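You operate a simulated robot arm through the tools that you are given. There is no shell and no other tool. Be economical: measure what you need, move in short steps, check, and stop when the job is done.

The job below is to be done with a simulated robot arm. You get a single attempt, and the scene is never put back.

Task
Unpack the green probe box onto the grey mat and plug it in.
Fine: it lies in the PROBES case, locked by two catches; leave the lid open. The plug has the box's colour; leave the other plugs.

It is judged by the outcome, as a careful person would: the job done as asked, and still so three seconds after it is handed in. It fails if anything else is knocked over, pushed out of place, dropped, spilled or broken. Lids that push on must go on centred and level and be pressed home; caps that screw on are set level and turned clockwise until they are tight.

Robot
A 6-joint arm with a four-finger gripper on a trunk, on a base that drives. Base frame: it is fixed to the floor where the robot stands at the start and does not move with it; the origin is under the middle of the robot, x ahead of it, y to its left, z up. Lengths are in m, angles in degrees, forces in N, time in s.
Its first joint turns from -166.0 to 166.0 degrees. Places, roughly: grey mat [0.9, -0.6, 0.9]; left probes catch [0.7, 0, 1]; plug [1.25, -0.75, 1]; probes case lid [0.9, -0.2, 1.1]; right probes catch [0.7, -0.3, 1]. Payload 3.67 kg.
The tool frame sits at the grasp point between the pads (the TCP): z along the fingers, y along the line on which they close. The tips reach 0.028 m beyond it. Largest opening 0.112 m; the body of the gripper starts 0.073 m behind the TCP.
Orientation is told as [roll, pitch, yaw] about the base's x, y, z axes, in that order, counted from this pose: with the fingers straight down and closing along the base's y, the tool's x points along the base's -x, its y along +y and its z along -z.

Tools
- The arm moves only by the tool send_rows. Its argument "deltas" is a list of rows, each an object (a shift or turn left out is 0, a gripper value left out holds the last) with "xyz": the shift along the tool's x, y, z in cm, a list of three; "angular": the turn, a rotation vector about the tool's x, y, z in degrees, a list of three; "jaw": the opening, from 0 (shut) to 1 (fully open). In form: [{"xyz": [tx, ty, tz], "angular": [ax, ay, az], "jaw": jaw}, ...]. A call has 1 to 8 rows; each row shifts and turns the commanded pose from where the row before left it, along the tool's axes as they then stand. Each row takes 0.2 s and may step no farther than 0.05 m and 8.6 degrees from the row before; otherwise, or with a gripper value out of range, the whole call is refused. A pose out of reach is approached as far as the arm can. The call stops where the force on the tool passes 70 N (or 10 N more than at its start, if that is more) or the arm is blocked; 0.2 s more then pass. The fingers move at their own pace and stop on an object; they squeeze with about 35 N. The grip force told is the motor's: it shows also when the fingers shut on nothing. Time passes only in rows, and 0.2 s behind the last, so rows that do not move let the fingers close. The reply holds the time, the measured pose of the TCP, the force on the tool along the base axes, the opening and the grip force, in the units named above and with some noise, with the torque about the TCP (base axes, N m) and any sound that the robot's microphone picked up.
- Cameras (640 x 400 px; columns grow to the right, rows downward): "scene" is now at [0.1019, 0.1747, 1.3574]; the picture's right is [-0.43, -0.90, 0.00], its down [-0.28, 0.13, -0.95] and it looks along [0.86, -0.41, -0.30] (base axes); focal length 282 px, centre (320, 200). "wrist" rides on the gripper at [0.06, -0.018, -0.104] in the tool frame; the picture's right is [0.29, 0.96, 0.00], its down [-0.80, 0.24, -0.55] and it looks along [-0.53, 0.16, 0.83] (tool axes); focal length 234 px, centre (320, 200). There is no depth. A picture from a camera that has moved, and an enlarged one, comes with that camera's place and axes in the base frame and with its lens.
- camera(camera): a new picture of that camera. It takes no simulated time.
- drive_base(legs): drives the robot by 1 to 6 legs, each [ahead, left, turn to the left] in m, m and degrees, along the robot's own axes; the way and the turn of a leg run together, so that a leg with both is an arc; at most 1.5 m and 180 degrees a leg. The arm and the cameras ride along, it lands a little off, and it stops where it bumps. It gives what a move gives.
- head_to(pan, tilt): turns the head with the scene camera to pan (to the left, within 143 degrees either way) and tilt (down, from -29 to 69), counted from straight ahead of the robot. It gives what a move gives.
- inspect(camera, box): a new picture of the part [left, top, right, bottom] of that camera's present view, enlarged. It takes no simulated time.
- close_job(): hands the job in; it is judged then, once.

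Work in short steps. Places have to be worked out from the pictures, the camera data and where the tool is seen: move nearer, look again, correct. Check each grasp and each placing, and mend what went wrong. You have 120 turns and 82 pictures in all, those below and enlarged ones among them. Open the gripper and draw the arm clear of the work before you hand the job in, unless the task says otherwise; then end with one line.

The tools are called after ">>>" as name(argument=value, ...) on one line, values as JSON. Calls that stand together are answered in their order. send_rows: Moves the arm, as the interface text tells. Its arguments: {"type":"object","properties":{"deltas":{"type":"array","items":{"type":"object","properties":{"xyz":{"type":"array","items":{"type":"number"}},"angular":{"type":"array","items":{"type":"number"}},"jaw":{"type":"number"}}}}},"required":["deltas"]} The other tools are called the same way: drive_base (legs) drives the base; head_to (pan, tilt) turns the head that bears the scene camera; camera (camera) takes a picture; inspect (camera, box) takes an enlarged picture of a part of a camera's view; close_job () hands the job in.

At the start:

```text
t: 0.0
position: [0.5972, -0.1829, 1.0004]
tcp_rot: [0.0, 0.0, 0.0]
ft_force: [0.6, -0.8, 0.1]
moment: [-0.01, 0.02, 0.02]
grip_width: 0.112
finger_force: 0.1
robot x, y, heading: [-0.0014, -0.0006, -0.0]
head pan, tilt: [-25.6, 17.8]
```

scene: 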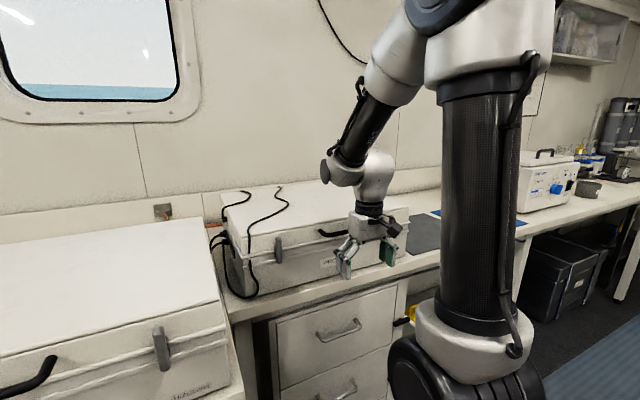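
wrist: 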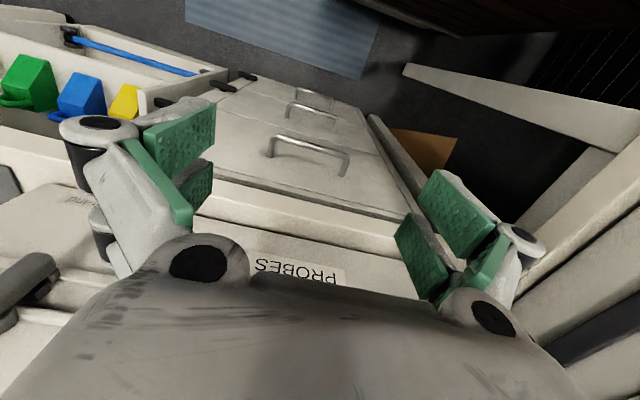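

The case with the PROBES label lies in front of the gripper, with cables draped over its lid. I'll take enlarged looks at the case and at the area to the right.

>>> inspect(camera="scene", box=[200, 160, 440, 310])

>>> inspect(camera="scene", box=[500, 120, 640, 220])

```text
2.67 times, centred on (320, 235) of scene
camera zoom: at [0.1019, 0.1747, 1.3574], right [-0.43, -0.9, 0.0], down [-0.28, 0.13, -0.95], along [0.86, -0.41, -0.3], focal length 752 px, centre (320, 107)
```

zoom: 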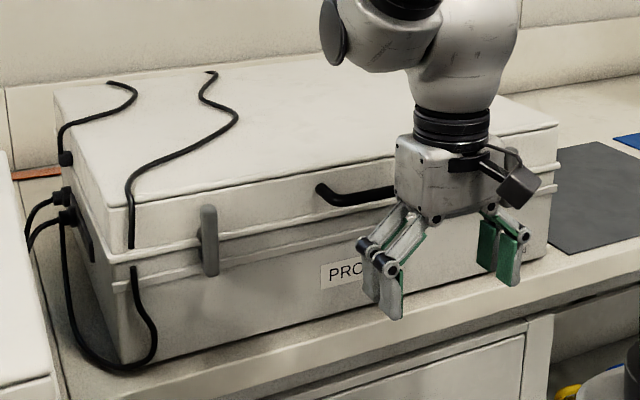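

```text
4.00 times, centred on (570, 170) of scene
camera zoom: at [0.1019, 0.1747, 1.3574], right [-0.43, -0.9, 0.0], down [-0.28, 0.13, -0.95], along [0.86, -0.41, -0.3], focal length 1128 px, centre (-680, 320)
```

zoom: 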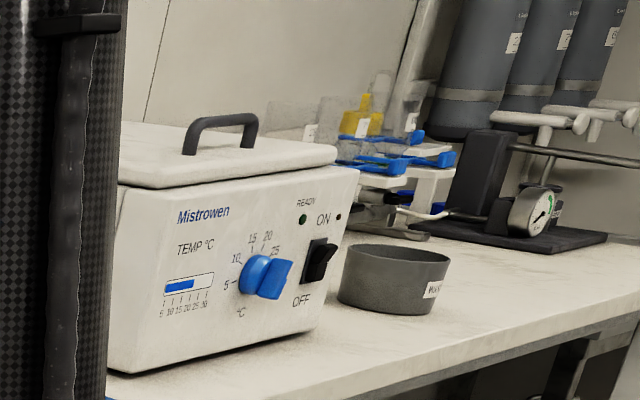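

I need to see the mat and the plugs, which the arm column hides. I'll turn the head to the right.

>>> head_to(pan=-55, tilt=20)

>>> camera(camera="scene")

```text
t: 0.9
position: [0.5975, -0.1834, 0.9999]
tcp_rot: [0.0, 0.0, 0.1]
ft_force: [0.7, -0.1, 0.7]
moment: [-0.03, 0.0, 0.06]
grip_width: 0.1118
finger_force: 0.0
robot x, y, heading: [-0.0009, 0.0012, -0.0]
head pan, tilt: [-55.0, 20.0]
```

```text
77 pictures are left
camera scene: at [0.0712, 0.1387, 1.3537], right [-0.82, -0.57, 0.0], down [-0.2, 0.28, -0.94], along [0.54, -0.77, -0.34], focal length 282 px, centre (320, 200)
```

scene: 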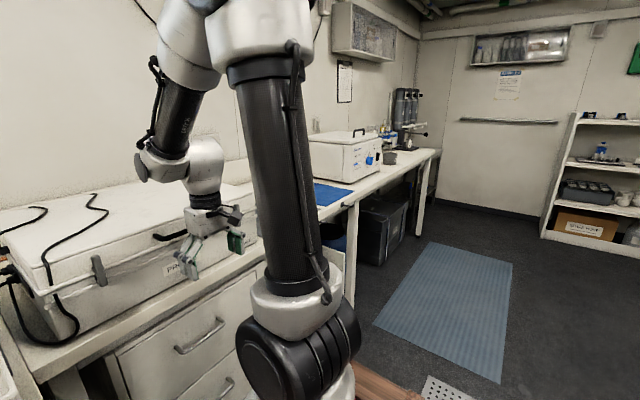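

The column still hides the mat. I'll raise the gripper and drive sideways to the right for a clear view of mat and plugs.

>>> send_rows(deltas=[{"xyz": [3, 0, -4]}, {"xyz": [3, 0, -4]}, {"xyz": [0, 0, -4]}, {"xyz": [0, 0, -4]}])

>>> drive_base(legs=[[0, -0.5, 0]])

>>> head_to(pan=0, tilt=25)

>>> camera(camera="scene")

>>> camera(camera="wrist")

```text
t: 1.9
position: [0.5374, -0.185, 1.1593]
tcp_rot: [0.0, -0.1, -0.1]
ft_force: [0.7, 0.0, 0.3]
moment: [0.03, -0.02, 0.02]
grip_width: 0.1122
finger_force: 0.0
robot x, y, heading: [-0.0019, -0.0008, -0.1]
head pan, tilt: [-55.0, 20.0]
```

```text
t: 4.9
position: [0.5401, -0.6769, 1.1589]
tcp_rot: [0.0, 0.1, 0.3]
ft_force: [0.1, -0.2, 0.6]
moment: [0.0, -0.03, 0.04]
grip_width: 0.1118
finger_force: 0.0
robot x, y, heading: [-0.0013, -0.4981, 0.4]
head pan, tilt: [-55.0, 20.0]
```

```text
t: 6.1
position: [0.5391, -0.6771, 1.1595]
tcp_rot: [0.0, 0.0, 0.3]
ft_force: [-0.2, 0.3, 0.4]
moment: [-0.01, 0.02, -0.03]
grip_width: 0.1119
finger_force: 0.1
robot x, y, heading: [0.0012, -0.4995, 0.4]
head pan, tilt: [0.0, 25.0]
```

```text
76 pictures are left
camera scene: at [0.11, -0.2801, 1.3456], right [0.0, -1.0, 0.0], down [-0.42, 0.0, -0.91], along [0.91, 0.0, -0.42], focal length 282 px, centre (320, 200)
```

scene: 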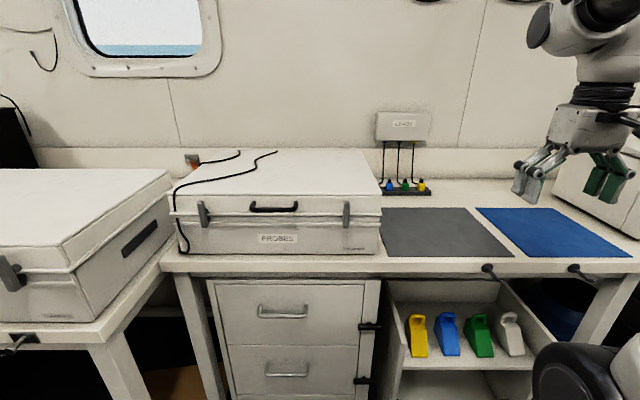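

```text
75 pictures are left
camera wrist: at [0.4786, -0.6963, 1.2633], right [-0.29, 0.96, 0.0], down [0.8, 0.24, 0.55], along [0.53, 0.16, -0.83], focal length 234 px, centre (320, 200)
```

wrist: 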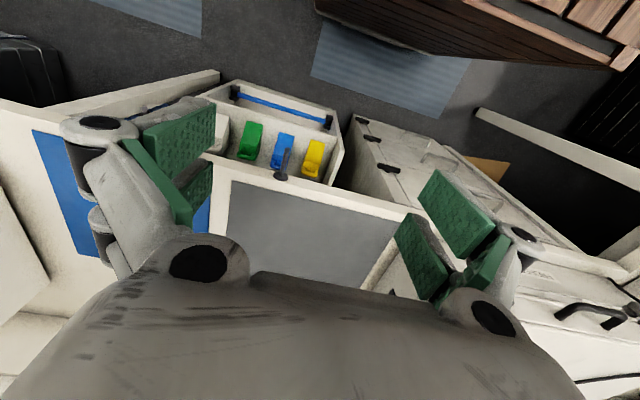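

Now the case, both mats and the LEADS panel with three plugs are visible. I'll enlarge the plugs and case details.

>>> inspect(camera="scene", box=[350, 100, 450, 200])

>>> inspect(camera="scene", box=[160, 140, 400, 290])

```text
4.00 times, centred on (400, 150) of scene
camera zoom: at [0.11, -0.2801, 1.3456], right [0.0, -1.0, 0.0], down [-0.42, 0.0, -0.91], along [0.91, 0.0, -0.42], focal length 1128 px, centre (0, 400)
```

zoom: 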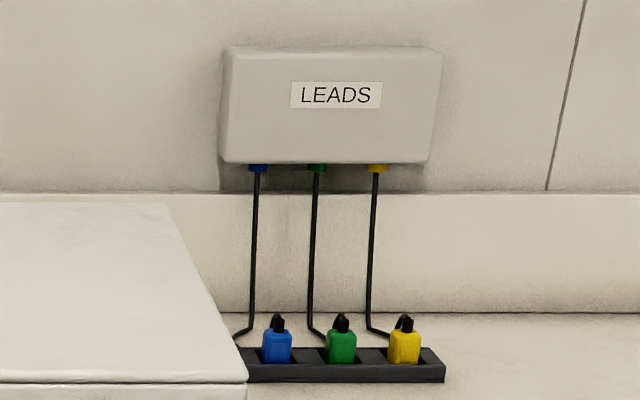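

```text
2.67 times, centred on (280, 215) of scene
camera zoom: at [0.11, -0.2801, 1.3456], right [0.0, -1.0, 0.0], down [-0.42, 0.0, -0.91], along [0.91, 0.0, -0.42], focal length 752 px, centre (427, 160)
```

zoom: 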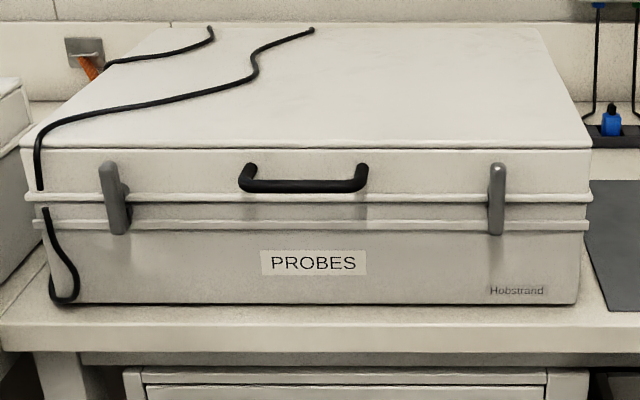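

Catches are grey levers on the front face at about x 0.7, y 0 and -0.34, z 1.0-1.07. I'll drive back in front of the case and look at the catches and the cables from near.

>>> drive_base(legs=[[0, 0.3, 0]])

>>> head_to(pan=-10, tilt=30)

>>> camera(camera="scene")

>>> camera(camera="wrist")

```text
t: 8.1
position: [0.5376, -0.3835, 1.1589]
tcp_rot: [0.0, 0.0, -0.1]
ft_force: [-1.2, -0.5, 0.2]
moment: [-0.01, -0.01, 0.02]
grip_width: 0.1122
finger_force: 0.0
robot x, y, heading: [0.001, -0.1978, -0.1]
head pan, tilt: [0.0, 25.0]
```

```text
t: 8.8
position: [0.5382, -0.3829, 1.1599]
tcp_rot: [0.0, 0.0, -0.1]
ft_force: [-0.2, 0.6, 0.2]
moment: [0.05, 0.01, 0.03]
grip_width: 0.112
finger_force: 0.1
robot x, y, heading: [0.0041, -0.1967, -0.3]
head pan, tilt: [-10.0, 30.0]
```

```text
72 pictures are left
camera scene: at [0.1077, 0.001, 1.3377], right [-0.17, -0.98, 0.0], down [-0.49, 0.09, -0.87], along [0.85, -0.15, -0.5], focal length 282 px, centre (320, 200)
```

scene: 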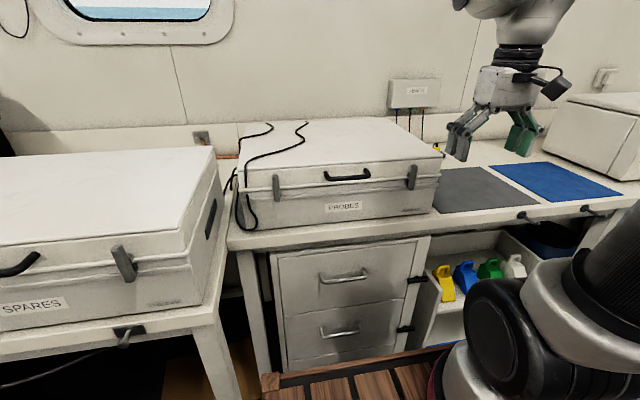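

```text
71 pictures are left
camera wrist: at [0.477, -0.4016, 1.2633], right [-0.29, 0.96, 0.0], down [0.8, 0.24, 0.55], along [0.53, 0.16, -0.83], focal length 234 px, centre (320, 200)
```

wrist: 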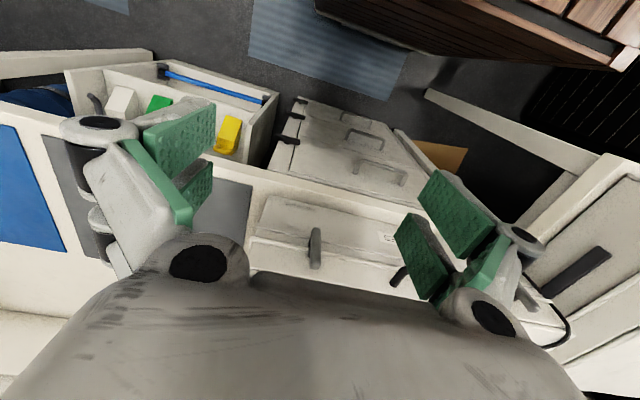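

I'll enlarge the catches and the cables at the left of the case.

>>> inspect(camera="scene", box=[210, 110, 306, 240])

>>> inspect(camera="scene", box=[380, 140, 444, 220])

>>> inspect(camera="wrist", box=[250, 180, 410, 290])

```text
3.08 times, centred on (258, 175) of scene
camera zoom: at [0.1077, 0.001, 1.3377], right [-0.17, -0.98, 0.0], down [-0.49, 0.09, -0.87], along [0.85, -0.15, -0.5], focal length 868 px, centre (511, 277)
```

zoom: 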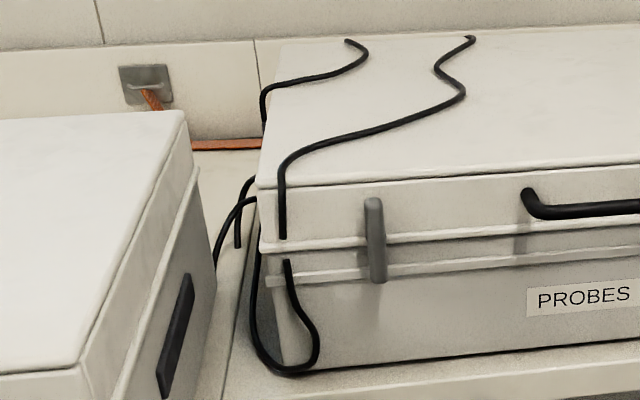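

```text
5.00 times, centred on (412, 180) of scene
camera zoom: at [0.1077, 0.001, 1.3377], right [-0.17, -0.98, 0.0], down [-0.49, 0.09, -0.87], along [0.85, -0.15, -0.5], focal length 1410 px, centre (-140, 300)
```

zoom: 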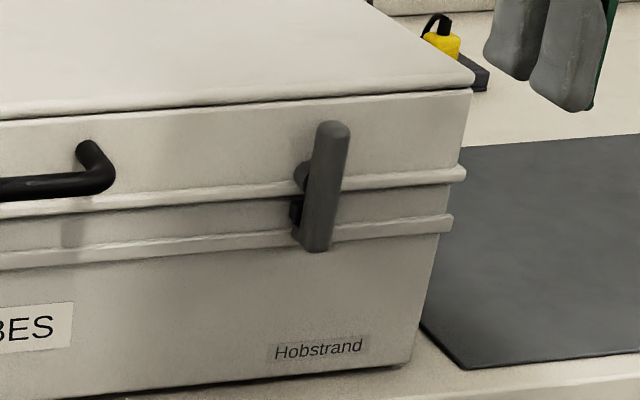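

```text
3.64 times, centred on (330, 235) of wrist
camera zoom: at [0.477, -0.4016, 1.2633], right [-0.29, 0.96, 0.0], down [0.8, 0.24, 0.55], along [0.53, 0.16, -0.83], focal length 852 px, centre (284, 73)
```

zoom: 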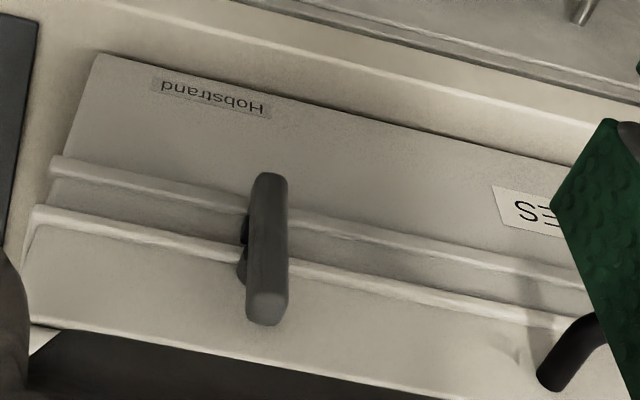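

The catches are bars standing off the face, but how they swing isn't clear. I'll yaw the wrist camera 90° to look at the right catch from its side.

>>> send_rows(deltas=[{"angular": [0, 0, -8.5]}, {"angular": [0, 0, -8.5]}, {"angular": [0, 0, -8.5]}, {"angular": [0, 0, -8.5]}, {"angular": [0, 0, -8.5]}, {"angular": [0, 0, -8.5]}, {"angular": [0, 0, -8.5]}, {"angular": [0, 0, -8.5]}])

>>> send_rows(deltas=[{"angular": [0, 0, -8.5]}, {"angular": [0, 0, -8.5]}, {"angular": [0, 0, -5]}, {"xyz": [1, -4, 1]}, {"xyz": [1, -4, 1]}, {"xyz": [0, -4, 1]}, {"xyz": [0, -2, 0]}])

>>> camera(camera="wrist")

```text
t: 10.7
position: [0.5381, -0.3825, 1.16]
tcp_rot: [0.0, 0.1, 68.1]
ft_force: [-0.5, 0.7, -0.6]
moment: [0.01, 0.01, -0.03]
grip_width: 0.112
finger_force: 0.1
robot x, y, heading: [-0.0011, -0.1972, -0.5]
head pan, tilt: [-10.0, 30.0]
```

```text
t: 12.2
position: [0.6795, -0.4046, 1.1307]
tcp_rot: [0.0, -0.1, 89.9]
ft_force: [-0.7, -0.2, 0.5]
moment: [-0.01, 0.0, 0.0]
grip_width: 0.1119
finger_force: 0.0
robot x, y, heading: [-0.002, -0.1965, 0.1]
head pan, tilt: [-10.0, 30.0]
```

```text
67 pictures are left
camera wrist: at [0.6957, -0.4646, 1.2343], right [-0.96, -0.29, 0.0], down [-0.24, 0.8, 0.55], along [-0.16, 0.53, -0.83], focal length 234 px, centre (320, 200)
```

wrist: 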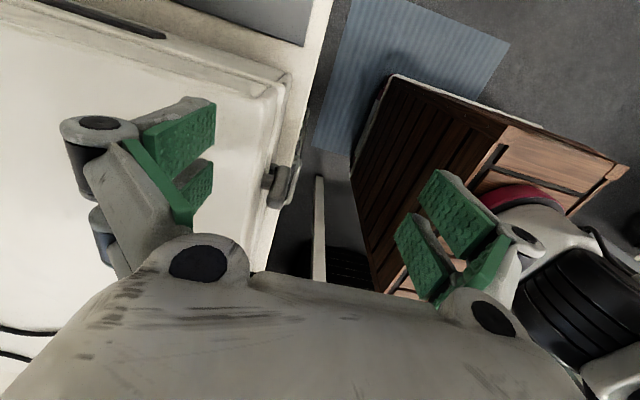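

>>> inspect(camera="wrist", box=[240, 130, 320, 230])

```text
4.00 times, centred on (280, 180) of wrist
camera zoom: at [0.6957, -0.4646, 1.2343], right [-0.96, -0.29, 0.0], down [-0.24, 0.8, 0.55], along [-0.16, 0.53, -0.83], focal length 937 px, centre (480, 280)
```

zoom: 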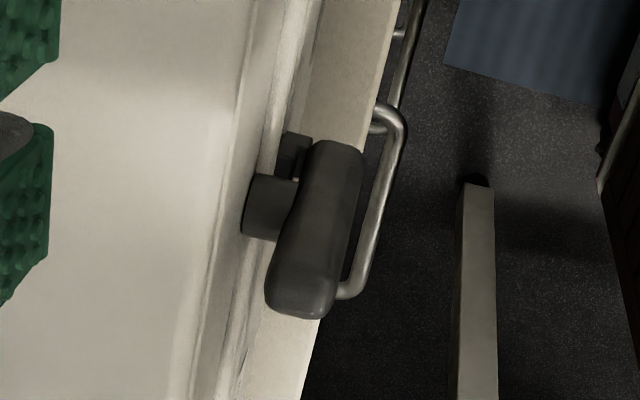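

I'll look closer at the similar SPARES catch and at this one from the head, to understand the mechanism.

>>> inspect(camera="scene", box=[100, 235, 148, 295])

>>> inspect(camera="scene", box=[262, 168, 294, 208])

```text
6.67 times, centred on (124, 265) of scene
camera zoom: at [0.1073, 0.001, 1.3377], right [-0.17, -0.98, 0.0], down [-0.49, 0.09, -0.87], along [0.85, -0.15, -0.5], focal length 1880 px, centre (1627, -233)
```

zoom: 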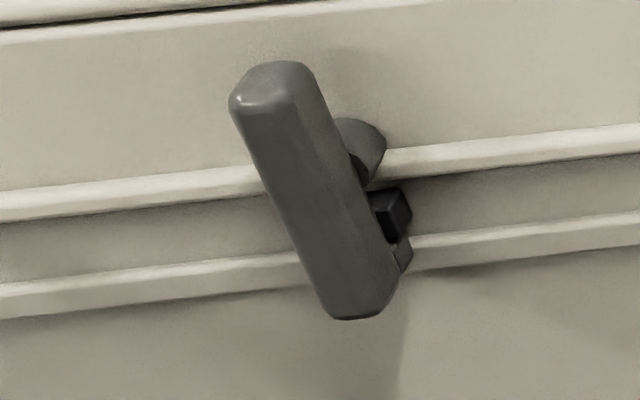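

```text
10.00 times, centred on (278, 188) of scene
camera zoom: at [0.1073, 0.001, 1.3377], right [-0.17, -0.98, 0.0], down [-0.49, 0.09, -0.87], along [0.85, -0.15, -0.5], focal length 2820 px, centre (740, 320)
```

zoom: 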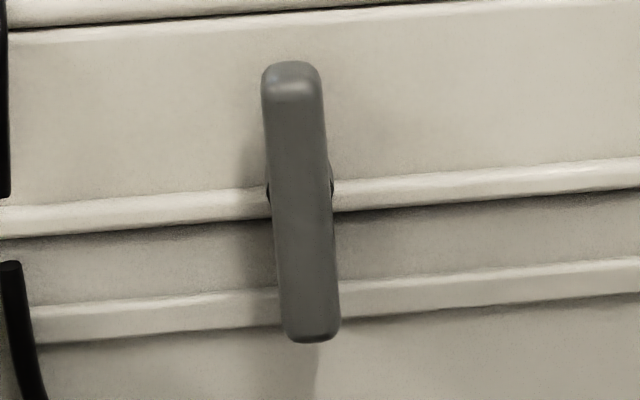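

The boss is a round shaft along x on the lid and a keeper sits on the body, so these look like turn-catches pivoting about z≈1.03, with the bar at x≈0.70, y≈-0.34, z 1.00–1.066. I'll close the fingers, and lower them beside the right bar's top on its -y side.

>>> send_rows(deltas=[{"xyz": [0, -2, 0], "jaw": 0}, {"xyz": [-1, 0, 2]}, {"xyz": [-1, 0, 2]}, {"xyz": [0, 0, 1.6]}, {}])

>>> camera(camera="wrist")

>>> inspect(camera="scene", box=[372, 120, 452, 220])

```text
t: 13.4
position: [0.6989, -0.3824, 1.0736]
tcp_rot: [0.0, 0.1, 89.9]
ft_force: [-0.6, 0.2, 0.0]
moment: [-0.04, 0.01, -0.01]
grip_width: 0.0
finger_force: 35.0
robot x, y, heading: [0.0018, -0.1957, 0.1]
head pan, tilt: [-10.0, 30.0]
```

```text
63 pictures are left
camera wrist: at [0.7157, -0.4436, 1.1771], right [-0.96, -0.29, 0.0], down [-0.24, 0.8, 0.55], along [-0.16, 0.53, -0.83], focal length 234 px, centre (320, 200)
```

wrist: 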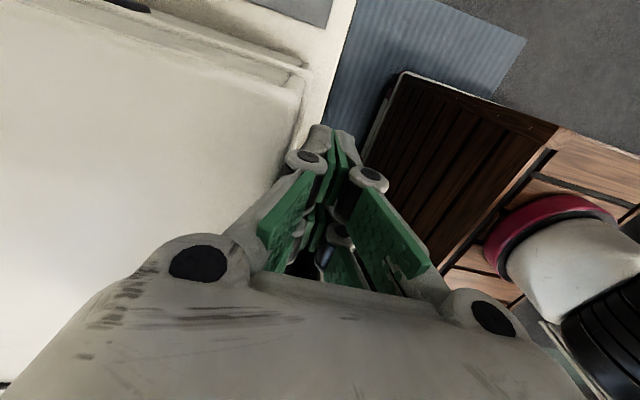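

```text
4.00 times, centred on (412, 170) of scene
camera zoom: at [0.1077, 0.001, 1.3377], right [-0.17, -0.98, 0.0], down [-0.49, 0.09, -0.87], along [0.85, -0.15, -0.5], focal length 1128 px, centre (-48, 320)
```

zoom: 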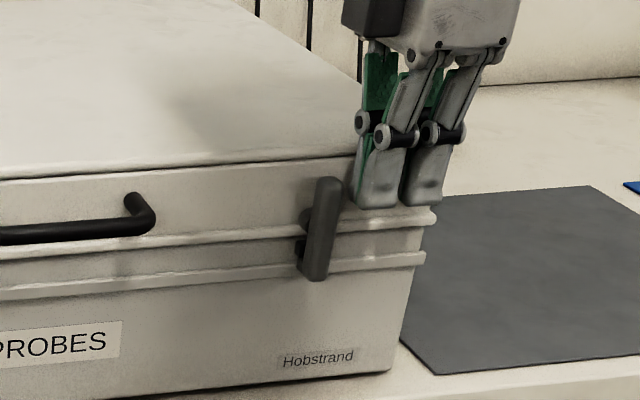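

Fingertips sit to the right of the bar's top. Now I push toward +y in small steps.

>>> send_rows(deltas=[{"xyz": [-0.8, 0, 0]}, {"xyz": [-0.6, 0, 0]}, {"xyz": [-0.6, 0, 0]}, {"xyz": [-0.6, 0, 0]}, {"xyz": [-0.6, 0, 0]}])

>>> inspect(camera="scene", box=[372, 120, 452, 220])

```text
t: 14.7
position: [0.6981, -0.3509, 1.074]
tcp_rot: [0.0, 0.1, 89.9]
ft_force: [0.3, -0.2, 0.7]
moment: [0.01, 0.02, -0.01]
grip_width: 0.0001
finger_force: 35.0
robot x, y, heading: [0.0038, -0.1986, -0.1]
head pan, tilt: [-10.0, 30.0]
```

```text
4.00 times, centred on (412, 170) of scene
camera zoom: at [0.1077, 0.0009, 1.3377], right [-0.17, -0.98, 0.0], down [-0.49, 0.09, -0.87], along [0.85, -0.15, -0.5], focal length 1128 px, centre (-48, 320)
```

zoom: 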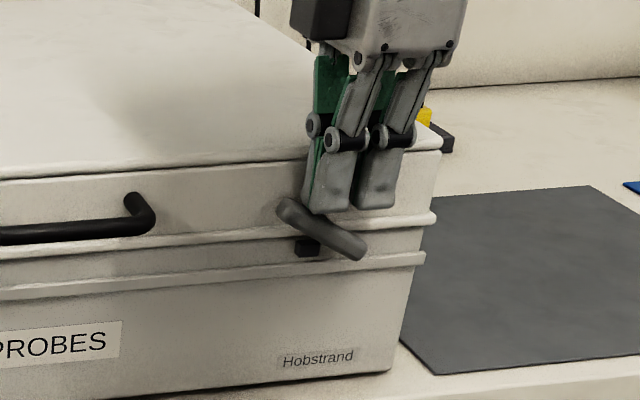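

The catch turns freely about its shaft, and the keeper is now exposed. I push a bit farther to bring it near level.

>>> send_rows(deltas=[{"xyz": [-0.8, 0, 0]}, {"xyz": [-0.8, 0, 0]}, {"xyz": [0, 0, 0.8]}, {}])

>>> inspect(camera="scene", box=[372, 120, 452, 220])

```text
t: 15.7
position: [0.6979, -0.3335, 1.0651]
tcp_rot: [0.0, 0.0, 89.9]
ft_force: [0.0, 0.2, 0.3]
moment: [0.05, 0.02, 0.0]
grip_width: 0.0002
finger_force: 35.0
robot x, y, heading: [0.0019, -0.1998, -0.1]
head pan, tilt: [-10.0, 30.0]
```

```text
4.00 times, centred on (412, 170) of scene
camera zoom: at [0.1077, 0.001, 1.3377], right [-0.17, -0.98, 0.0], down [-0.49, 0.09, -0.87], along [0.85, -0.15, -0.5], focal length 1128 px, centre (-48, 320)
```

zoom: 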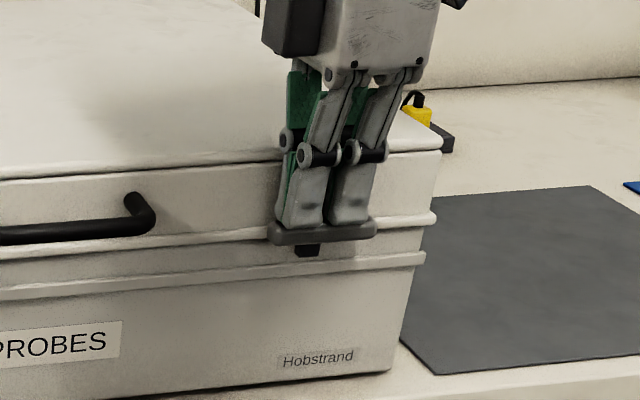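

The right catch is level and clear of the keeper. I repeat for the left catch at y≈0: lift, move over, lower on its -y side.

>>> send_rows(deltas=[{"xyz": [0, 0, -5]}, {"xyz": [-4.8, 0, -1]}, {"xyz": [-4.8, 0, 0]}, {"xyz": [-4.8, 0, 0]}, {"xyz": [-4.8, 0, 0]}, {"xyz": [-4.8, 0, 0]}, {"xyz": [-4.6, 0, 0]}, {}])

>>> send_rows(deltas=[{"xyz": [0, 0, 3]}, {"xyz": [0, 0, 2]}, {}])

>>> inspect(camera="scene", box=[230, 110, 326, 230])

```text
t: 17.4
position: [0.6973, -0.0487, 1.1244]
tcp_rot: [0.0, 0.0, 89.9]
ft_force: [-0.2, 1.3, -0.9]
moment: [0.02, 0.0, 0.02]
grip_width: 0.0001
finger_force: 34.9
robot x, y, heading: [0.0014, -0.1974, -0.1]
head pan, tilt: [-10.0, 30.0]
```

```text
t: 18.2
position: [0.6987, -0.0498, 1.0733]
tcp_rot: [0.0, 0.0, 89.9]
ft_force: [0.1, -0.2, 0.3]
moment: [0.0, -0.01, 0.0]
grip_width: 0.0001
finger_force: 35.4
robot x, y, heading: [-0.0014, -0.2007, 0.1]
head pan, tilt: [-10.0, 30.0]
```

```text
3.33 times, centred on (278, 170) of scene
camera zoom: at [0.1077, 0.001, 1.3376], right [-0.17, -0.98, 0.0], down [-0.49, 0.09, -0.87], along [0.85, -0.15, -0.5], focal length 940 px, centre (460, 300)
```

zoom: 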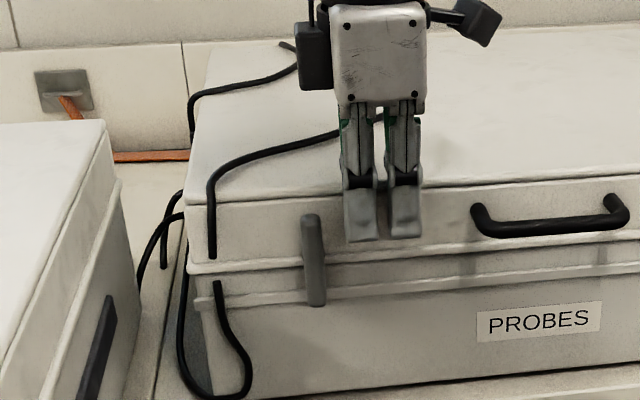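

Fingers are clear beside the left bar. Push toward +y by the same amount as for the right one.

>>> send_rows(deltas=[{"xyz": [-1, 0, 0]}, {"xyz": [-0.8, 0, 0]}, {"xyz": [-0.8, 0, 0]}, {"xyz": [-0.8, 0, 0]}, {"xyz": [-0.8, 0, 0]}, {"xyz": [-0.8, 0, 0]}, {"xyz": [-0.8, 0, 0]}, {"xyz": [0, 0, 0.8]}])

>>> inspect(camera="scene", box=[230, 110, 326, 230])

```text
t: 20.1
position: [0.6972, 0.0089, 1.0668]
tcp_rot: [0.0, 0.0, 90.0]
ft_force: [-0.8, -0.5, -0.4]
moment: [-0.02, -0.03, 0.02]
grip_width: 0.0
finger_force: 34.9
robot x, y, heading: [0.0016, -0.1963, -0.3]
head pan, tilt: [-10.0, 30.0]
```

```text
3.33 times, centred on (278, 170) of scene
camera zoom: at [0.1077, 0.001, 1.3376], right [-0.17, -0.98, 0.0], down [-0.49, 0.09, -0.87], along [0.85, -0.15, -0.5], focal length 940 px, centre (460, 300)
```

zoom: 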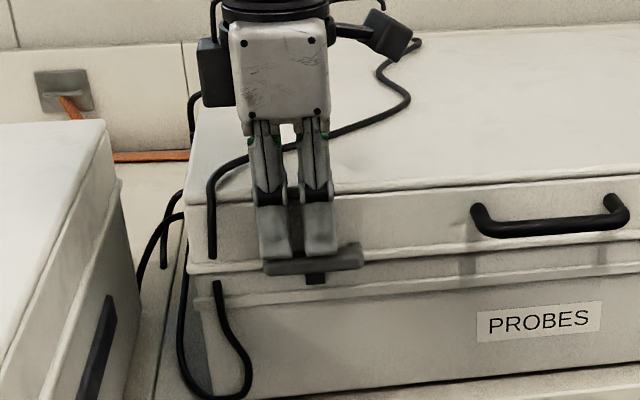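

Both catches are turned level. Next the lid: I'll lift off, go in front of the handle (about x 0.69, y -0.17, z 1.05), and pitch the tool forward so the fingers close above and below the bar.

>>> send_rows(deltas=[{"xyz": [0, 0, -4]}, {"xyz": [2, 4.5, -1]}, {"xyz": [3, 4, 0]}, {"xyz": [4, 2.5, 0]}, {"xyz": [4.5, 0, 0]}, {"xyz": [4.3, 0, 0]}, {}])

>>> send_rows(deltas=[{"angular": [8.5, 0, 0], "jaw": 0.6}, {"angular": [8.5, 0, 0]}, {"angular": [8.5, 0, 0]}, {"angular": [8.5, 0, 0]}, {"angular": [8.5, 0, 0]}, {"angular": [8.5, 0, 0]}, {"angular": [8.5, 0, 0]}, {"angular": [5.5, 0, 0]}])

>>> camera(camera="wrist")

>>> camera(camera="scene")

```text
refused: row 2 steps farther than a row can; nothing moved
```

```text
t: 21.9
position: [0.6973, 0.0085, 1.067]
tcp_rot: [-65.1, -0.1, 89.9]
ft_force: [0.0, -0.7, 0.0]
moment: [0.0, -0.03, 0.03]
grip_width: 0.0674
finger_force: 0.0
robot x, y, heading: [0.001, -0.1982, -0.2]
head pan, tilt: [-10.0, 30.0]
```

```text
57 pictures are left
camera wrist: at [0.61, -0.0515, 1.1275], right [-0.4, -0.29, -0.87], down [-0.6, 0.8, 0.02], along [0.69, 0.53, -0.49], focal length 234 px, centre (320, 200)
```

wrist: 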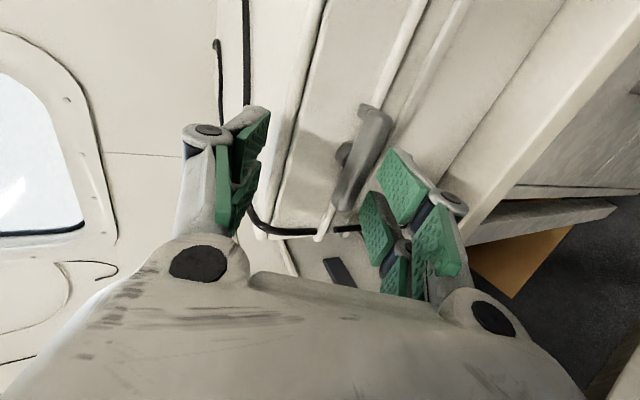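

```text
56 pictures are left
camera scene: at [0.1076, 0.001, 1.3377], right [-0.17, -0.98, 0.0], down [-0.49, 0.09, -0.87], along [0.85, -0.15, -0.5], focal length 282 px, centre (320, 200)
```

scene: 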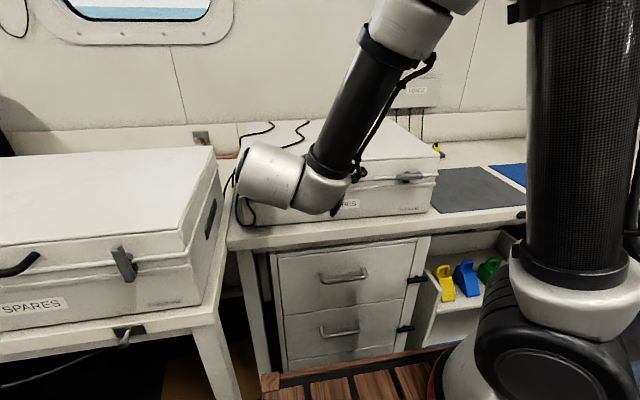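

The first call was refused, and the tilt happened in place, without contact forces; the catch is still level. Now back away along the tool axis and move to y -0.17.

>>> send_rows(deltas=[{"xyz": [0, 0, -4]}, {"xyz": [0, 0, -4]}, {"xyz": [4.5, 0, -1]}, {"xyz": [4.5, 0, 0]}, {"xyz": [4.5, 0, 0]}, {"xyz": [4.3, 0, 0]}, {}])

>>> camera(camera="wrist")

>>> camera(camera="scene")

```text
t: 23.4
position: [0.6926, -0.0732, 1.1735]
tcp_rot: [-64.9, 0.1, 90.0]
ft_force: [-0.5, 0.1, 0.9]
moment: [0.01, -0.03, -0.01]
grip_width: 0.067
finger_force: 0.2
out of reach, approached as far as the arm can: row 1, 2, 3, 4, 5, 6
robot x, y, heading: [0.0021, -0.1971, -0.3]
head pan, tilt: [-10.0, 30.0]
```

```text
55 pictures are left
camera wrist: at [0.605, -0.1338, 1.2347], right [-0.41, -0.29, -0.87], down [-0.6, 0.8, 0.02], along [0.69, 0.53, -0.5], focal length 234 px, centre (320, 200)
```

wrist: 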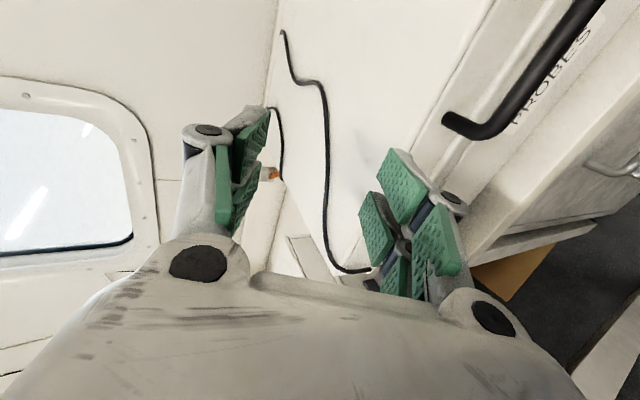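

```text
54 pictures are left
camera scene: at [0.1077, 0.001, 1.3376], right [-0.17, -0.98, 0.0], down [-0.49, 0.09, -0.87], along [0.85, -0.15, -0.5], focal length 282 px, centre (320, 200)
```

scene: 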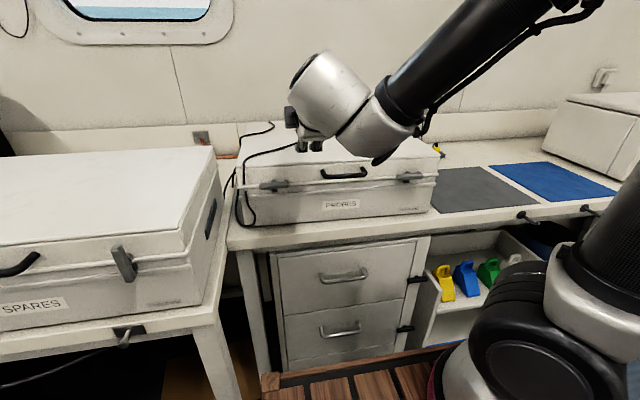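

With the tool nearly level this close, the arm is out of reach. I'll ease the tilt to 45° and test in free air, above the lid, how far forward and high the arm gets, to choose where to stand.

>>> send_rows(deltas=[{"angular": [-6.7, 0, 0]}, {"angular": [-6.7, 0, 0]}, {"angular": [-6.6, 0, 0]}, {"xyz": [3, -2.8, -2.8]}, {"xyz": [3, -2.8, -2.8]}, {"xyz": [3, -2.8, -2.8]}, {"xyz": [0, -3.4, -3.4]}, {"xyz": [0, -3.4, -3.4]}])

>>> send_rows(deltas=[{"xyz": [0, -3.4, -3.4]}, {"xyz": [0, -3.5, 3.5]}, {"xyz": [0, -3.5, 3.5]}, {"xyz": [0, -3.5, 3.5]}, {"xyz": [0, -3.5, 3.5]}, {"xyz": [0, -3.5, 3.5]}, {"xyz": [0, -3.5, 3.5]}, {"xyz": [0, -3.5, 3.5]}])

```text
t: 25.2
position: [0.6975, -0.1639, 1.3891]
tcp_rot: [-45.1, 0.1, 90.0]
ft_force: [0.3, 1.0, -1.2]
moment: [0.01, 0.0, -0.04]
grip_width: 0.0675
finger_force: 0.1
robot x, y, heading: [0.0001, -0.2, -0.1]
head pan, tilt: [-10.0, 30.0]
```

```text
t: 27.1
position: [1.0118, -0.1646, 1.429]
tcp_rot: [-44.8, 0.0, 89.9]
ft_force: [2.0, 0.1, -2.2]
moment: [0.01, -0.02, 0.01]
grip_width: 0.0676
finger_force: 0.0
out of reach, approached as far as the arm can: row 8
robot x, y, heading: [-0.0002, -0.1954, 0.1]
head pan, tilt: [-10.0, 30.0]
```

At 45° the arm reaches about x 1.01 at z 1.43 from here, so I'll stand about 0.1 m closer and start gripping the handle with a steeper tool, tilting it further forward as the lid rises. First bring the arm back.

>>> send_rows(deltas=[{"xyz": [0, 3.5, -3.5]}, {"xyz": [0, 3.5, -3.5]}, {"xyz": [0, 3.5, -3.5]}, {"xyz": [0, 3.5, -3.5]}, {"xyz": [0, 3.5, -3.5]}, {"xyz": [0, 3.5, -3.5]}, {"angular": [-8.3, 0, 0]}, {"angular": [-8.3, 0, 0]}])

>>> drive_base(legs=[[0.1, 0, 0]])

>>> head_to(pan=-10, tilt=25)

>>> camera(camera="scene")

>>> camera(camera="wrist")

```text
t: 28.9
position: [0.7153, -0.1659, 1.4336]
tcp_rot: [-28.4, 0.0, 90.1]
ft_force: [-1.0, -0.1, 0.1]
moment: [0.01, -0.03, 0.01]
grip_width: 0.0672
finger_force: 0.1
robot x, y, heading: [-0.0012, -0.1965, -0.3]
head pan, tilt: [-10.0, 30.0]
```

```text
t: 30.0
position: [0.8168, -0.1656, 1.4341]
tcp_rot: [-28.4, 0.0, 89.9]
ft_force: [0.3, -0.2, 0.1]
moment: [0.0, -0.01, 0.04]
grip_width: 0.0672
finger_force: 0.0
robot x, y, heading: [0.1024, -0.1957, -0.2]
head pan, tilt: [-10.0, 30.0]
```

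```text
t: 30.7
position: [0.8162, -0.1654, 1.433]
tcp_rot: [-28.4, 0.1, 90.0]
ft_force: [-0.3, -0.3, -0.3]
moment: [-0.04, -0.02, -0.03]
grip_width: 0.0674
finger_force: 0.1
robot x, y, heading: [0.1015, -0.1967, -0.1]
head pan, tilt: [-10.0, 25.0]
```

```text
53 pictures are left
camera scene: at [0.21, 0.0006, 1.3456], right [-0.17, -0.98, 0.0], down [-0.42, 0.07, -0.91], along [0.89, -0.16, -0.42], focal length 282 px, centre (320, 200)
```

scene: 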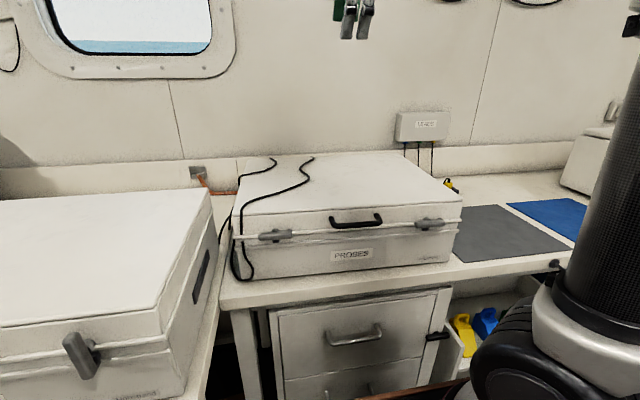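

```text
52 pictures are left
camera wrist: at [0.7811, -0.2258, 1.5341], right [-0.84, -0.29, -0.46], down [-0.47, 0.8, 0.37], along [0.26, 0.53, -0.81], focal length 234 px, centre (320, 200)
```

wrist: 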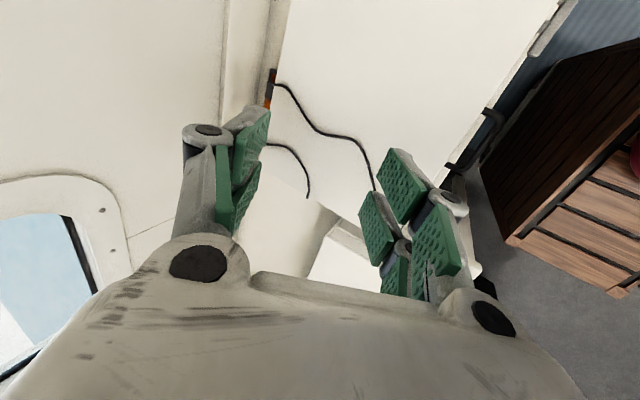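

I see the handle bar around (0.69–0.70, -0.165, 1.05). I'll bring the tool, tilted 15°, just above it and look with the wrist camera.

>>> send_rows(deltas=[{"angular": [-6.7, 0, 0]}, {"angular": [-6.7, 0, 0]}, {"xyz": [0, 3.4, 3.6]}, {"xyz": [0, 3.4, 3.6]}, {"xyz": [0, 3.4, 3.6]}, {"xyz": [0, 3.4, 3.6]}, {"xyz": [0, 3.4, 3.6]}, {"xyz": [0, 3.2, 3.6]}])

>>> camera(camera="wrist")

>>> inspect(camera="scene", box=[292, 140, 420, 260])

```text
t: 32.5
position: [0.679, -0.164, 1.172]
tcp_rot: [-15.0, 0.0, 90.0]
ft_force: [0.8, -0.6, 0.0]
moment: [-0.02, -0.01, -0.01]
grip_width: 0.0672
finger_force: 0.1
robot x, y, heading: [0.1015, -0.1996, -0.1]
head pan, tilt: [-10.0, 25.0]
```

```text
51 pictures are left
camera wrist: at [0.6676, -0.2246, 1.2776], right [-0.92, -0.29, -0.25], down [-0.38, 0.8, 0.47], along [0.06, 0.53, -0.85], focal length 234 px, centre (320, 200)
```

wrist: 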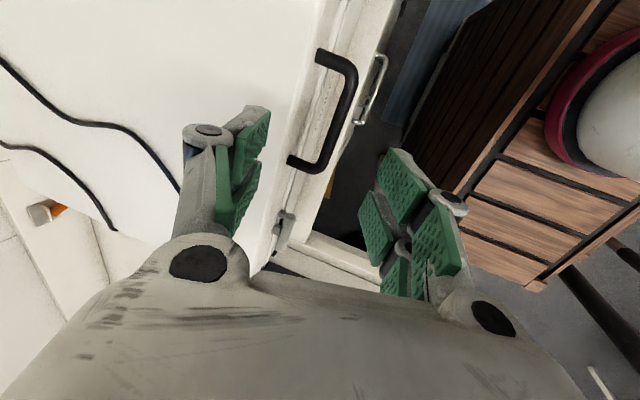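

```text
3.33 times, centred on (356, 200) of scene
camera zoom: at [0.2101, 0.0007, 1.3456], right [-0.17, -0.98, 0.0], down [-0.42, 0.07, -0.91], along [0.89, -0.16, -0.42], focal length 940 px, centre (200, 200)
```

zoom: 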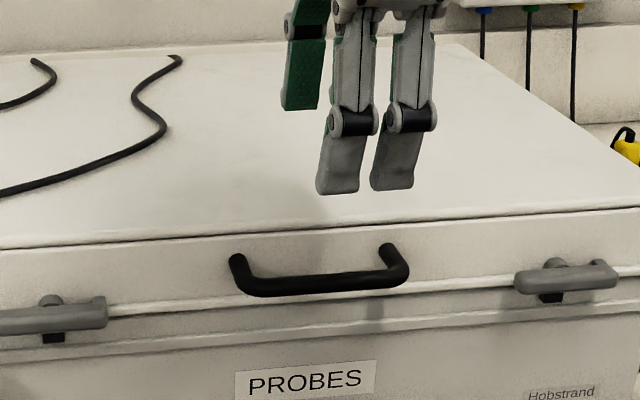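

The bar is at x≈0.690, z≈1.056, spanning y -0.12…-0.215, with a ~3 cm gap to the lid face. I'll set the tool vertical, narrow the jaws to ~3.4 cm, and come down just above the bar.

>>> send_rows(deltas=[{"angular": [-7.5, 0, 0], "jaw": 0.31}, {"angular": [-7.5, 0, 0]}, {"xyz": [0.4, -1.1, 3]}, {"xyz": [0, 0, 3]}, {}])

>>> inspect(camera="wrist", box=[240, 80, 440, 280])

>>> inspect(camera="scene", box=[292, 140, 420, 260])

```text
t: 33.7
position: [0.689, -0.1695, 1.1137]
tcp_rot: [0.0, 0.0, 90.0]
ft_force: [0.0, 0.6, -0.4]
moment: [-0.01, -0.02, -0.02]
grip_width: 0.0348
finger_force: 0.1
robot x, y, heading: [0.1012, -0.1991, -0.3]
head pan, tilt: [-10.0, 25.0]
```

```text
2.00 times, centred on (340, 180) of wrist
camera zoom: at [0.7058, -0.2287, 1.218], right [-0.96, -0.29, 0.0], down [-0.24, 0.8, 0.55], along [-0.16, 0.53, -0.83], focal length 468 px, centre (280, 240)
```

zoom: 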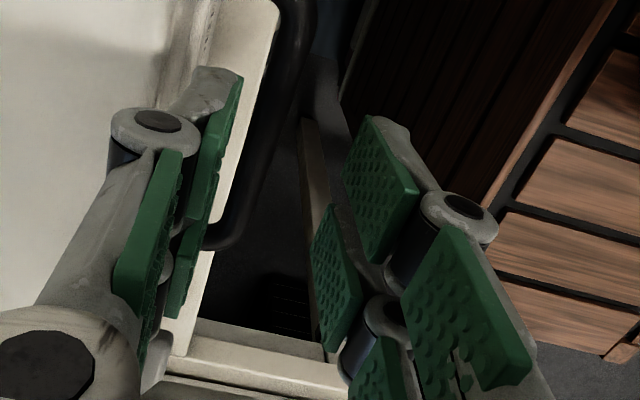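

```text
3.33 times, centred on (356, 200) of scene
camera zoom: at [0.2099, 0.0006, 1.3456], right [-0.17, -0.98, 0.0], down [-0.42, 0.07, -0.91], along [0.89, -0.16, -0.42], focal length 940 px, centre (200, 200)
```

zoom: 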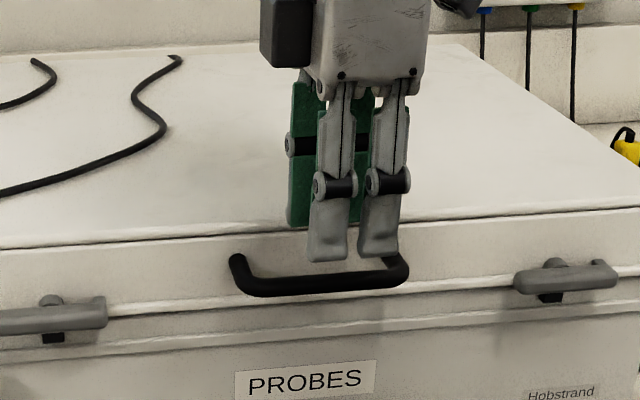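

The bar at x≈0.689 is centred between the jaws; I shift 0.9 cm left to be mid-handle, then descend to straddle it.

>>> send_rows(deltas=[{"xyz": [-0.9, 0, 1]}, {"xyz": [0, 0, 1.2]}, {"xyz": [0, 0, 1.1]}, {"xyz": [0, 0, 1.0]}, {}])

>>> inspect(camera="scene", box=[292, 140, 420, 260])

```text
t: 34.9
position: [0.6881, -0.1599, 1.0701]
tcp_rot: [0.1, 0.0, 89.8]
ft_force: [-0.2, 0.1, -0.6]
moment: [0.03, -0.01, -0.01]
grip_width: 0.0345
finger_force: 0.0
robot x, y, heading: [0.1048, -0.1989, -0.1]
head pan, tilt: [-10.0, 25.0]
```

```text
3.33 times, centred on (356, 200) of scene
camera zoom: at [0.21, 0.0006, 1.3456], right [-0.17, -0.98, 0.0], down [-0.42, 0.07, -0.91], along [0.89, -0.16, -0.42], focal length 940 px, centre (200, 200)
```

zoom: 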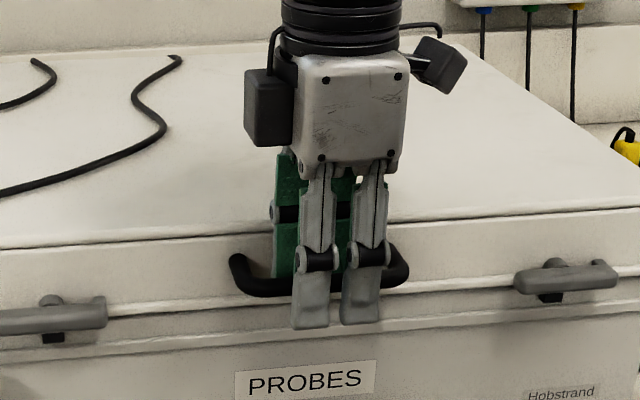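

Straddled without contact. Close on the bar.

>>> send_rows(deltas=[{"jaw": 0.05}, {}, {}])

```text
t: 35.7
position: [0.6896, -0.1598, 1.0695]
tcp_rot: [0.0, -0.1, 89.9]
ft_force: [23.4, -1.1, -2.6]
moment: [-0.04, -0.39, -0.56]
grip_width: 0.0183
finger_force: 11.8
robot x, y, heading: [0.1017, -0.1963, -0.0]
head pan, tilt: [-10.0, 25.0]
```

Gripped at 1.8 cm with a 23 N sideways push; I shift slightly +x to relax it.

>>> send_rows(deltas=[{"xyz": [0, -0.3, 0], "jaw": 0}, {}, {}])

```text
t: 36.5
position: [0.69, -0.1598, 1.0705]
tcp_rot: [0.1, 0.0, 89.9]
ft_force: [9.9, -4.2, 1.2]
moment: [0.16, -0.17, -1.38]
grip_width: 0.0118
finger_force: 35.1
robot x, y, heading: [0.1046, -0.1973, -0.0]
head pan, tilt: [-10.0, 25.0]
```

The handle is gripped (1.2 cm). Now raise it along the lid's arc (hinge about x 1.15, z 1.03, radius 0.46), first 10° to check the forces.

>>> send_rows(deltas=[{"xyz": [0, -0.2, -2]}, {"xyz": [0, -0.2, -2]}, {"xyz": [0, -0.4, -2]}, {"xyz": [0, -0.4, -2]}, {}])

>>> camera(camera="scene")

```text
t: 37.7
position: [0.7033, -0.1607, 1.1503]
tcp_rot: [0.0, 0.0, 89.9]
ft_force: [19.2, -3.0, 0.1]
moment: [0.19, -0.3, -0.94]
grip_width: 0.0117
finger_force: 35.5
robot x, y, heading: [0.0977, -0.198, 0.1]
head pan, tilt: [-10.0, 25.0]
```

```text
46 pictures are left
camera scene: at [0.2111, 0.0004, 1.3455], right [-0.17, -0.98, 0.0], down [-0.42, 0.07, -0.91], along [0.89, -0.16, -0.42], focal length 282 px, centre (320, 200)
```

scene: 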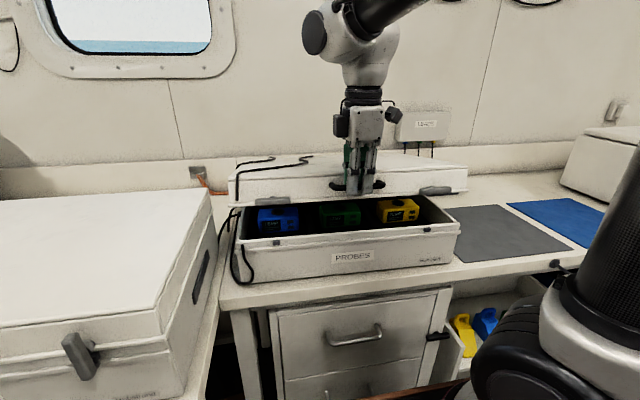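

The lid is coming up and shows blue, green and yellow boxes inside. Force says go slightly more +x; I continue along the arc while tilting the tool forward.

>>> send_rows(deltas=[{"xyz": [0, -1.2, -3.1], "angular": [4, 0, 0]}, {"xyz": [0, -1.17, -2.96], "angular": [4, 0, 0]}, {"xyz": [0, -1.57, -2.77], "angular": [4, 0, 0]}, {"xyz": [0, -1.93, -2.51], "angular": [4, 0, 0]}, {"xyz": [0, -2.27, -2.21], "angular": [4, 0, 0]}])

```text
t: 38.9
position: [0.7657, -0.1601, 1.295]
tcp_rot: [-20.0, -0.1, 90.0]
ft_force: [14.9, -3.0, -0.6]
moment: [0.8, -0.19, -0.97]
grip_width: 0.012
finger_force: 35.3
robot x, y, heading: [0.1028, -0.1995, -0.2]
head pan, tilt: [-10.0, 25.0]
```

On track (15 N pull, grip firm). Continue to about 54°.

>>> send_rows(deltas=[{"xyz": [0, -2.81, -1.73], "angular": [4, 0, 0]}, {"xyz": [0, -2.77, -1.46], "angular": [4, 0, 0]}, {"xyz": [0, -2.95, -1.02], "angular": [4, 0, 0]}, {"xyz": [0, -3.06, -0.6], "angular": [4, 0, 0]}, {"xyz": [0, -3.12, -0.15], "angular": [4, 0, 0]}, {"xyz": [0, -3.11, 0.3], "angular": [4, 0, 0]}])

>>> camera(camera="scene")

```text
t: 40.3
position: [0.9014, -0.1635, 1.4293]
tcp_rot: [-44.2, 0.0, 89.9]
ft_force: [-0.1, -1.1, 0.3]
moment: [0.01, 0.0, 0.01]
grip_width: 0.0
finger_force: 34.9
robot x, y, heading: [0.102, -0.1979, -0.2]
head pan, tilt: [-10.0, 25.0]
```

```text
45 pictures are left
camera scene: at [0.2096, 0.0005, 1.3456], right [-0.17, -0.98, 0.0], down [-0.42, 0.07, -0.91], along [0.89, -0.16, -0.42], focal length 282 px, centre (320, 200)
```

scene: 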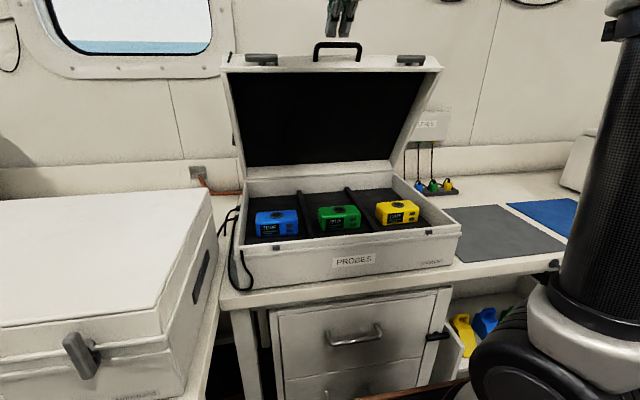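

The grip slipped off the bar near 55°, but the lid seems to stay there by friction. I'll back out and below the front edge, check that it holds still, then push it further from inside.

>>> send_rows(deltas=[{"xyz": [0, 3.5, -3.4]}, {"xyz": [0, 3.5, -3.4]}, {"xyz": [0, 3.1, 3.2]}, {"xyz": [0, 3.1, 3.2]}, {"xyz": [0, 3.1, 3.2]}])

>>> camera(camera="scene")

```text
t: 41.5
position: [0.8008, -0.1604, 1.2951]
tcp_rot: [-44.0, 0.1, 90.0]
ft_force: [-0.7, 0.6, 0.2]
moment: [-0.01, -0.03, 0.03]
grip_width: 0.0
finger_force: 34.9
robot x, y, heading: [0.1012, -0.1987, -0.3]
head pan, tilt: [-10.0, 25.0]
```

```text
44 pictures are left
camera scene: at [0.2099, 0.0006, 1.3456], right [-0.17, -0.98, 0.0], down [-0.42, 0.07, -0.91], along [0.89, -0.16, -0.42], focal length 282 px, centre (320, 200)
```

scene: 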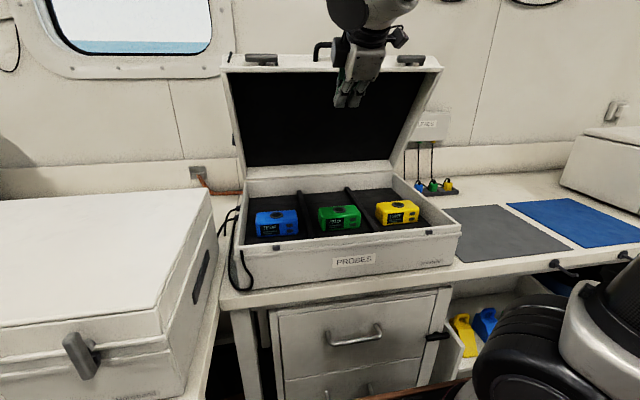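

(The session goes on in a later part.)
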